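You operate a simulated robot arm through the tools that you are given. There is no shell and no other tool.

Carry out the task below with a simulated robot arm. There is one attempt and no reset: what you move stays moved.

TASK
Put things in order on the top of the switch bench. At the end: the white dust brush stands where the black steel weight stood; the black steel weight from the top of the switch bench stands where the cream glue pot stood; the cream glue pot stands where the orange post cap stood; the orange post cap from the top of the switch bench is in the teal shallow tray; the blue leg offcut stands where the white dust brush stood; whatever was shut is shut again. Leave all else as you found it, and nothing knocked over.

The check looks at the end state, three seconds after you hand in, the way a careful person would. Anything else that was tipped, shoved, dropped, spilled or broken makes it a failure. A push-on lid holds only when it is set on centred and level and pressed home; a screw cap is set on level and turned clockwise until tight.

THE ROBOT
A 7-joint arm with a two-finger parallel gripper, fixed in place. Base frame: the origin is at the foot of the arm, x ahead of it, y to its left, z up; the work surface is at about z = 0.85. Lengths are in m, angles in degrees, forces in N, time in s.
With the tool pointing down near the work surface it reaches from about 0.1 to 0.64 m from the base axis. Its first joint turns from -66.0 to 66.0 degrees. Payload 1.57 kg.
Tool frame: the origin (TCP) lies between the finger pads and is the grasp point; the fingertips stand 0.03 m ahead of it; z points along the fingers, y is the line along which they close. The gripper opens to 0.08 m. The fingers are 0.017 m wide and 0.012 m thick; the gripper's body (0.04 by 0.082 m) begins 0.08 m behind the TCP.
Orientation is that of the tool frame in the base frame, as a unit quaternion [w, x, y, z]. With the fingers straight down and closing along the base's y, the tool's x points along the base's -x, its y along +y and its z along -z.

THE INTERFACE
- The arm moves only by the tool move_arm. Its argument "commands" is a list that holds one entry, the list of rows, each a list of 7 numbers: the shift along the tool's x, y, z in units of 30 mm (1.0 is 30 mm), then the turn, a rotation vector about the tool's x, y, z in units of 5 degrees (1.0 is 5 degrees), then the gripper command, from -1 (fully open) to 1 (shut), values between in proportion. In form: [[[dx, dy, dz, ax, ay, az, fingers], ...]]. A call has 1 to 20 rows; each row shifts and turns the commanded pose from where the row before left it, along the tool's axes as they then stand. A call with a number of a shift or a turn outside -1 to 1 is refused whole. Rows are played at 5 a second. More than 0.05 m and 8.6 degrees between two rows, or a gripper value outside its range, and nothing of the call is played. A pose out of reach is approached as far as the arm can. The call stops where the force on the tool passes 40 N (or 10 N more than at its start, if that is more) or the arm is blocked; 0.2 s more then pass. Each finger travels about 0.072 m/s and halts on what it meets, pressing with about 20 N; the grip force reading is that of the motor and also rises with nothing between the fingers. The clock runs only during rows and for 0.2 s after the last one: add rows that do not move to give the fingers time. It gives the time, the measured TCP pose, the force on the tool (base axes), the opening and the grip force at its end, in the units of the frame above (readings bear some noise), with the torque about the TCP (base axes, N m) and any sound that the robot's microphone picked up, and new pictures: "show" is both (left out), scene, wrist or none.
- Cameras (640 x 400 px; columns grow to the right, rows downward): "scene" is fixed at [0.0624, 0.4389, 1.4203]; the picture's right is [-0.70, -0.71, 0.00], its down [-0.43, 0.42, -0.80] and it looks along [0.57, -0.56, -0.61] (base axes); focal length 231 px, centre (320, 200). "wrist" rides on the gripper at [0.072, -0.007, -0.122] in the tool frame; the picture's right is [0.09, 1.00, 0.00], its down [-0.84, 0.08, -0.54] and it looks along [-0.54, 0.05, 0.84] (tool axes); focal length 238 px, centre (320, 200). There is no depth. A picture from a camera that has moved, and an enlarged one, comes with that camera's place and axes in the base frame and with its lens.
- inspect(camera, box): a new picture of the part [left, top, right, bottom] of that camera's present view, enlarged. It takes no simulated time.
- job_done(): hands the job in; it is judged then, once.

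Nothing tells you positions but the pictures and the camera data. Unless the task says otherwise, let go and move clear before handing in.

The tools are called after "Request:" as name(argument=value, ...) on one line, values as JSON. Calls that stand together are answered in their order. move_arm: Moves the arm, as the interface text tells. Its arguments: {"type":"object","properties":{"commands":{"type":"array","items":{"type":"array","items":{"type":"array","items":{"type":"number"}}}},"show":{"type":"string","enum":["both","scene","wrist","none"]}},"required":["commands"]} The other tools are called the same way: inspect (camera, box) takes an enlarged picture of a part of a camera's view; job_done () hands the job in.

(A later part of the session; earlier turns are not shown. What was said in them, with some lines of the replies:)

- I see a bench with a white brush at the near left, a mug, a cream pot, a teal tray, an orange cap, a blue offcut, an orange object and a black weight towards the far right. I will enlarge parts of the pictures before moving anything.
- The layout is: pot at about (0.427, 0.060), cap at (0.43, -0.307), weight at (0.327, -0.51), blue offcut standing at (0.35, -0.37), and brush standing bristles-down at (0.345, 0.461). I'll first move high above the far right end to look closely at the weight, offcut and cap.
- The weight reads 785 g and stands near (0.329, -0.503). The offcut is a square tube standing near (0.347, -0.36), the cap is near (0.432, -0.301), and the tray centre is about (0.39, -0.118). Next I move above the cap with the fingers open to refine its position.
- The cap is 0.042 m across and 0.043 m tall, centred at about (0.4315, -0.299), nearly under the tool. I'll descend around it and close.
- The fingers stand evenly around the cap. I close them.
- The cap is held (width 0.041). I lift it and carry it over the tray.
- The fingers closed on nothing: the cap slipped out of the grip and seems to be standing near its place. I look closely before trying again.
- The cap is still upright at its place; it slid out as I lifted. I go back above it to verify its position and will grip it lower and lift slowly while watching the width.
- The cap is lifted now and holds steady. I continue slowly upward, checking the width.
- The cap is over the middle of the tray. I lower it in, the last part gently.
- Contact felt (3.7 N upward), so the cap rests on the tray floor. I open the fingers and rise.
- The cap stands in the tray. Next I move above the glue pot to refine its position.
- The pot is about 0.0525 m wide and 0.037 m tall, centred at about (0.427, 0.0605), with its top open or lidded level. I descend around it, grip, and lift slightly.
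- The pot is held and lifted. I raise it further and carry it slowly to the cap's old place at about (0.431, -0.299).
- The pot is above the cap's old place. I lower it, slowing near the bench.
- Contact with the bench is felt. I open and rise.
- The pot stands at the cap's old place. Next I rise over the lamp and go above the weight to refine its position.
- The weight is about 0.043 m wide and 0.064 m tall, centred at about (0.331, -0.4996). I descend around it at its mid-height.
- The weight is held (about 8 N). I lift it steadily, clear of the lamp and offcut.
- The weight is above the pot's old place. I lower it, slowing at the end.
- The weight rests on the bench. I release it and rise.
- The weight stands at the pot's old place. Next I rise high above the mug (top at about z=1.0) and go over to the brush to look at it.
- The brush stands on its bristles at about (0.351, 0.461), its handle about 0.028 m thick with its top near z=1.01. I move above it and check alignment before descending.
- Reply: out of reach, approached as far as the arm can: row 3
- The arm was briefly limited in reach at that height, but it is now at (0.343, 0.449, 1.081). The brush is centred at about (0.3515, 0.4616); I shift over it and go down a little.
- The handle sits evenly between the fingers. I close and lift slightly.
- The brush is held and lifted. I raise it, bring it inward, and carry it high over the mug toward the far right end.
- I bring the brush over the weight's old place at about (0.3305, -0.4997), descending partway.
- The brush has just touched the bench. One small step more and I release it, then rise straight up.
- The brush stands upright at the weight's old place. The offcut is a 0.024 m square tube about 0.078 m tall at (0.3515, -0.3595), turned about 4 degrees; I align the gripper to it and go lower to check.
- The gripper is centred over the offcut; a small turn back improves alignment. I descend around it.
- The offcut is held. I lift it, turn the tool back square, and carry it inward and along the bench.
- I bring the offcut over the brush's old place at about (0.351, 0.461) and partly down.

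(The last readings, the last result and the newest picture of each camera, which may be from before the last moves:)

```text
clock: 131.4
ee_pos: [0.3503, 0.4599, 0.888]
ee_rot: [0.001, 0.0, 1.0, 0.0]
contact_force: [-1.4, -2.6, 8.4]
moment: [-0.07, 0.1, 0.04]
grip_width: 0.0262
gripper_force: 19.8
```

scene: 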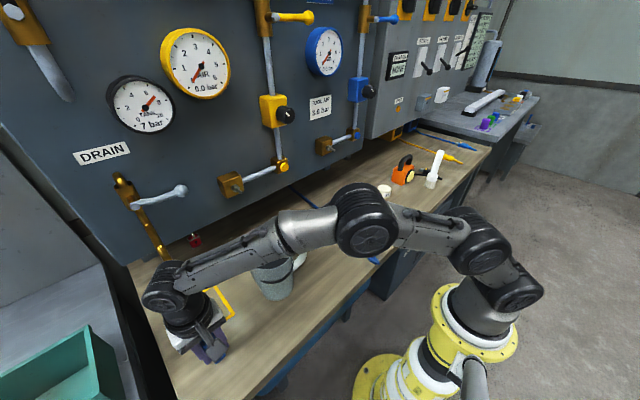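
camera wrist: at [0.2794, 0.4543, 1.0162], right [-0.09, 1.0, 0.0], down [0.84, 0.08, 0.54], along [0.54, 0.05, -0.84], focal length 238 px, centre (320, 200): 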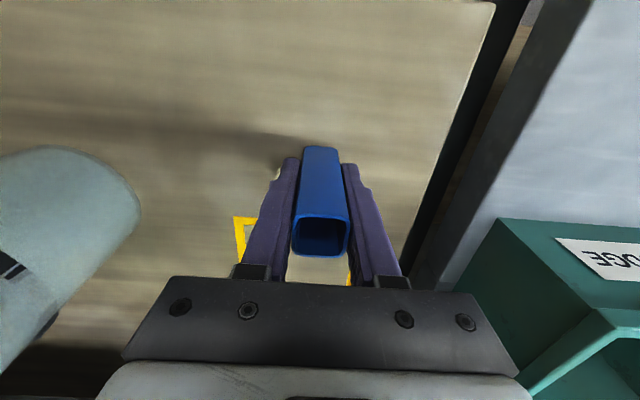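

The offcut is standing on the bench (8 N). I ease back a hair, open gently and rise.

Request:
move_arm(commands=[[[0, 0, -0.015, 0, 0, 0, 1], [0, 0, 0, 0, 0, 0, 0.2], [0, 0, 0, 0, 0, 0, 0], [0, 0, 0, 0, 0, 0, -0.4], [0, 0, 0, 0, 0, 0, -0.5], [0, 0, 0, 0, 0, 0, -0.5]]], show="wrist")

Request:
move_arm(commands=[[[0, 0, -0.4, 0, 0, 0, -0.5], [0, 0, -0.8, 0, 0, 0, -0.5], [0, 0, -0.9, 0, 0, 0, -0.5], [0, 0, -0.9, 0, 0, 0, -0.5], [0, 0, -0.9, 0, 0, 0, -0.5], [0, 0, -0.9, 0, 0, 0, -0.5], [0, 0, -0.5, 0, 0, 0, -0.5], [0, 0, 0, 0, 0, 0, -0.5]]])

Request:
inspect(camera="scene", box=[150, 270, 270, 390])

Request:
inspect(camera="wrist", box=[220, 60, 420, 180])

```text
clock: 132.8
ee_pos: [0.3517, 0.4616, 0.8877]
ee_rot: [0.0, 0.0, 1.0, 0.0]
contact_force: [-0.9, -0.5, -0.2]
moment: [0.01, 0.03, -0.02]
grip_width: 0.0601
gripper_force: 0.0
camera wrist: at [0.2794, 0.4547, 1.008], right [-0.09, 1.0, 0.0], down [0.84, 0.08, 0.54], along [0.54, 0.05, -0.84], focal length 238 px, centre (320, 200)
```

wrist: 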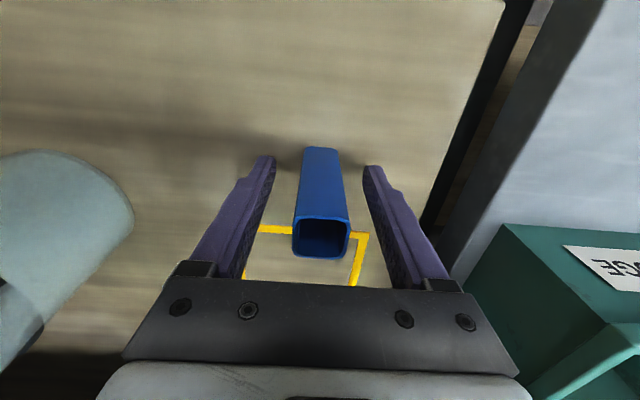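

```text
clock: 134.6
ee_pos: [0.3506, 0.4603, 1.0468]
ee_rot: [0.001, 0.001, 1.0, 0.0]
contact_force: [-0.9, -0.5, -0.1]
moment: [-0.02, 0.02, -0.02]
grip_width: 0.06
gripper_force: 0.1
camera wrist: at [0.2793, 0.4543, 1.1672], right [-0.09, 1.0, 0.0], down [0.84, 0.08, 0.54], along [0.54, 0.05, -0.84], focal length 238 px, centre (320, 200)
```

scene: 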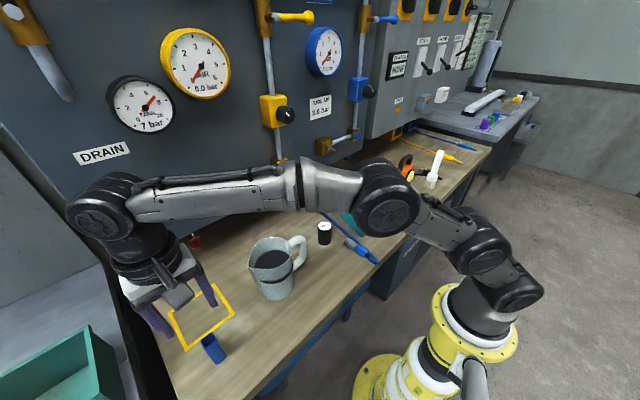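
wrist: 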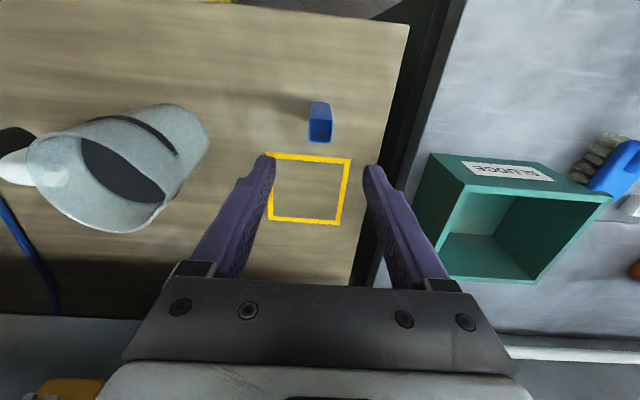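

```text
3.33 times, centred on (210, 330) of scene
camera zoom: at [0.0624, 0.4389, 1.4203], right [-0.7, -0.71, 0.0], down [-0.43, 0.42, -0.8], along [0.57, -0.56, -0.61], focal length 769 px, centre (687, -233)
```

zoom: 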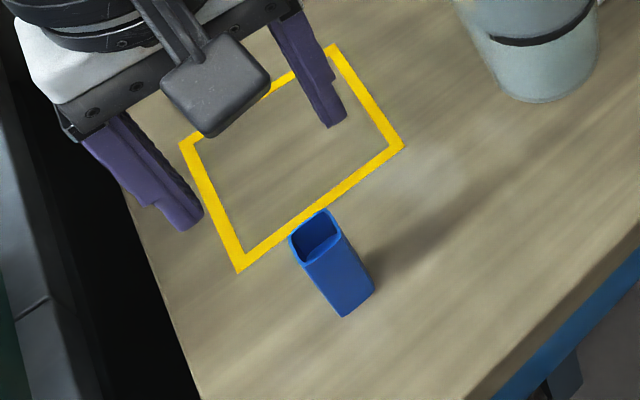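

```text
3.20 times, centred on (320, 120) of wrist
camera zoom: at [0.2793, 0.4543, 1.1672], right [-0.09, 1.0, 0.0], down [0.84, 0.08, 0.54], along [0.54, 0.05, -0.84], focal length 763 px, centre (320, 456)
```

zoom: 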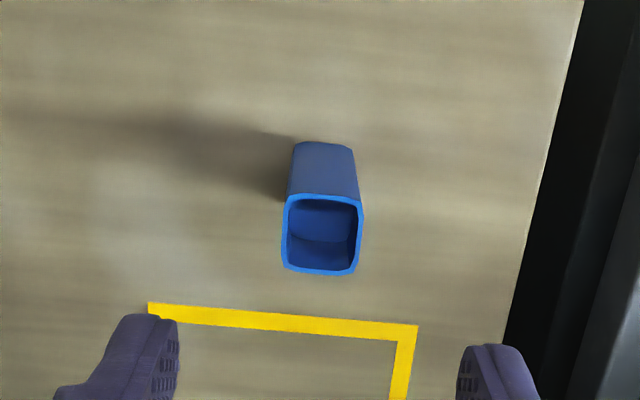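

The offcut stands where the brush was. I withdraw the arm inward and up to a clear central pose and then check the whole bench.

Request:
move_arm(commands=[[[0.38, -0.1, -0.6, 0, 0, 0, -0.5], [0.38, -0.3, -0.6, 0, 0, 0, -0.5], [0.38, -0.4, -0.6, 0, 0, 0, -0.5], [0.38, -0.4, -0.6, 0, 0, 0, -0.5], [0.38, -0.4, -0.6, 0, 0, 0, -0.5], [0.38, -0.5, -0.4, 0, 0, 0, -0.5], [0.3, -0.8, -0.2, 0, 0, 0, -0.5], [0.1, -0.9, 0, 0, 0, 0, -0.5], [0, -0.9, 0, 0, 0, 0, -0.5], [0, -0.9, 0, 0, 0, 0, -0.5], [0, -0.9, 0, 0, 0, 0, -0.5], [0, -0.9, 0, 0, 0, 0, -0.5], [0, -0.9, 0, 0, 0, 0, -0.5], [0, -0.9, 0, 0, 0, 0, -0.5], [0, -0.9, 0, 0, 0, 0, -0.5], [0, -0.9, 0, 0, 0, 0, -0.5], [0, -0.9, 0, 0, 0, 0, -0.5], [0, 0, 0, 0, 0, 0, -0.5]]])

Request:
inspect(camera="scene", box=[330, 120, 490, 270])

Request:
inspect(camera="scene", box=[130, 200, 390, 380])

Request:
inspect(camera="wrist", box=[0, 0, 640, 300])

```text
clock: 138.4
ee_pos: [0.2705, 0.1038, 1.1541]
ee_rot: [0.0, 0.0, 1.0, 0.0]
contact_force: [0.9, 0.2, 0.2]
moment: [0.03, 0.01, 0.0]
grip_width: 0.06
gripper_force: 0.0
camera wrist: at [0.1987, 0.0975, 1.2749], right [-0.09, 1.0, 0.0], down [0.84, 0.08, 0.54], along [0.54, 0.05, -0.84], focal length 238 px, centre (320, 200)
```

scene: 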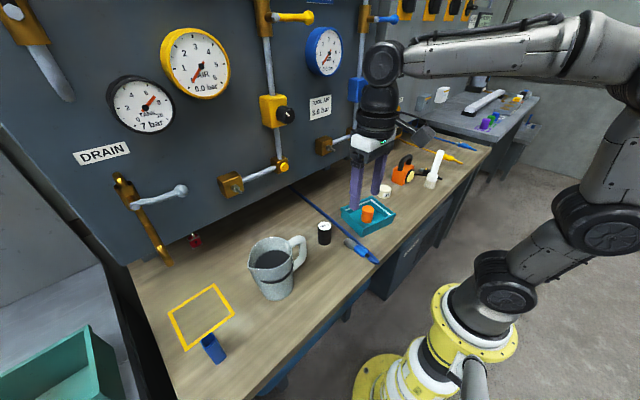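
wrist: 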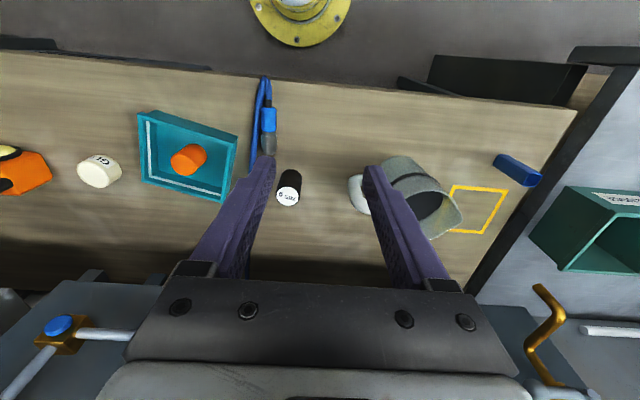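

```text
2.67 times, centred on (410, 195) of scene
camera zoom: at [0.0624, 0.4389, 1.4203], right [-0.7, -0.71, 0.0], down [-0.43, 0.42, -0.8], along [0.57, -0.56, -0.61], focal length 615 px, centre (80, 213)
```

zoom: 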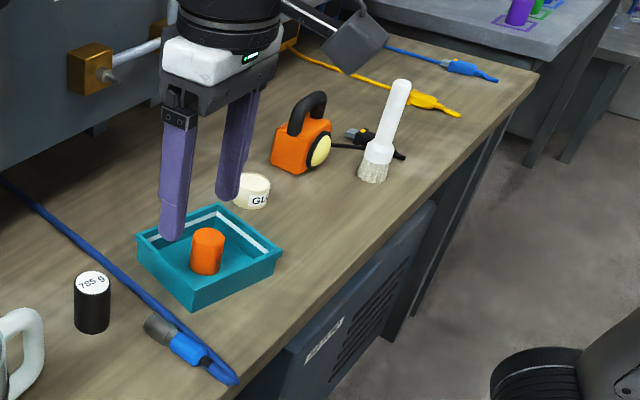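

```text
2.22 times, centred on (260, 290) of scene
camera zoom: at [0.0624, 0.4389, 1.4203], right [-0.7, -0.71, 0.0], down [-0.43, 0.42, -0.8], along [0.57, -0.56, -0.61], focal length 513 px, centre (453, 0)
```

zoom: 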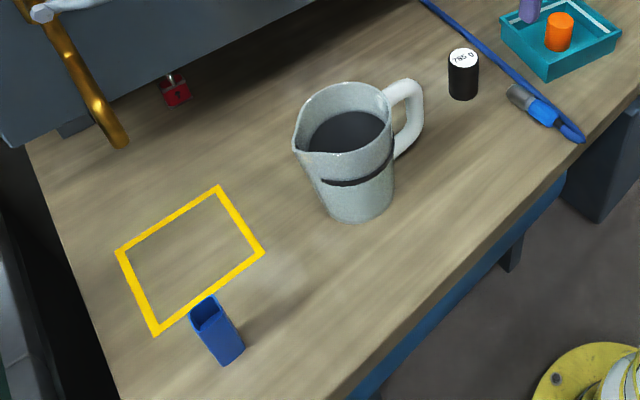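

```text
1.00 times, centred on (320, 150) of wrist (not enlarged: the box is as wide or as high as the picture)
camera zoom: at [0.1987, 0.0975, 1.2749], right [-0.09, 1.0, 0.0], down [0.84, 0.08, 0.54], along [0.54, 0.05, -0.84], focal length 238 px, centre (320, 250)
```

zoom: 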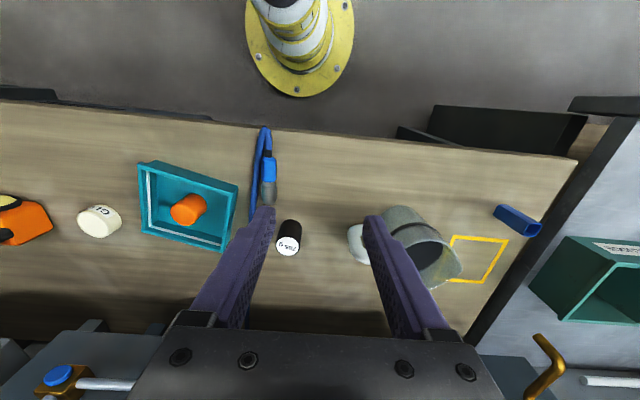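

All five items stand where they should: cap in the tray, pot at the cap's place, weight at the pot's place, brush at the weight's place, offcut at the brush's place. The mug, lamp, leads and tray look unmoved, nothing was opened, and the arm is clear, so I hand in.

Request:
job_done()

```text
The job is handed in.
```

I finished the rearrangement and handed it in; the handover returned no verdict. In the last pictures all five items stood upright in their new places:

- **White dust brush:** stands where the black steel weight stood.
- **Black steel weight:** stands where the cream glue pot stood.
- **Cream glue pot:** stands where the orange post cap stood.
- **Orange post cap:** stands upright in the teal shallow tray.
- **Blue leg offcut:** stands where the white dust brush stood.

The cap slipped out of the fingers on my first lift but stayed standing at its place, and the second grip held. I estimated every position from the pictures, so expect placement to be good to a few millimetres rather than exact.

Nothing shut was opened. The mug, lamp, leads and tray looked unmoved in the last pictures, and the arm was clear of the bench when I handed in.
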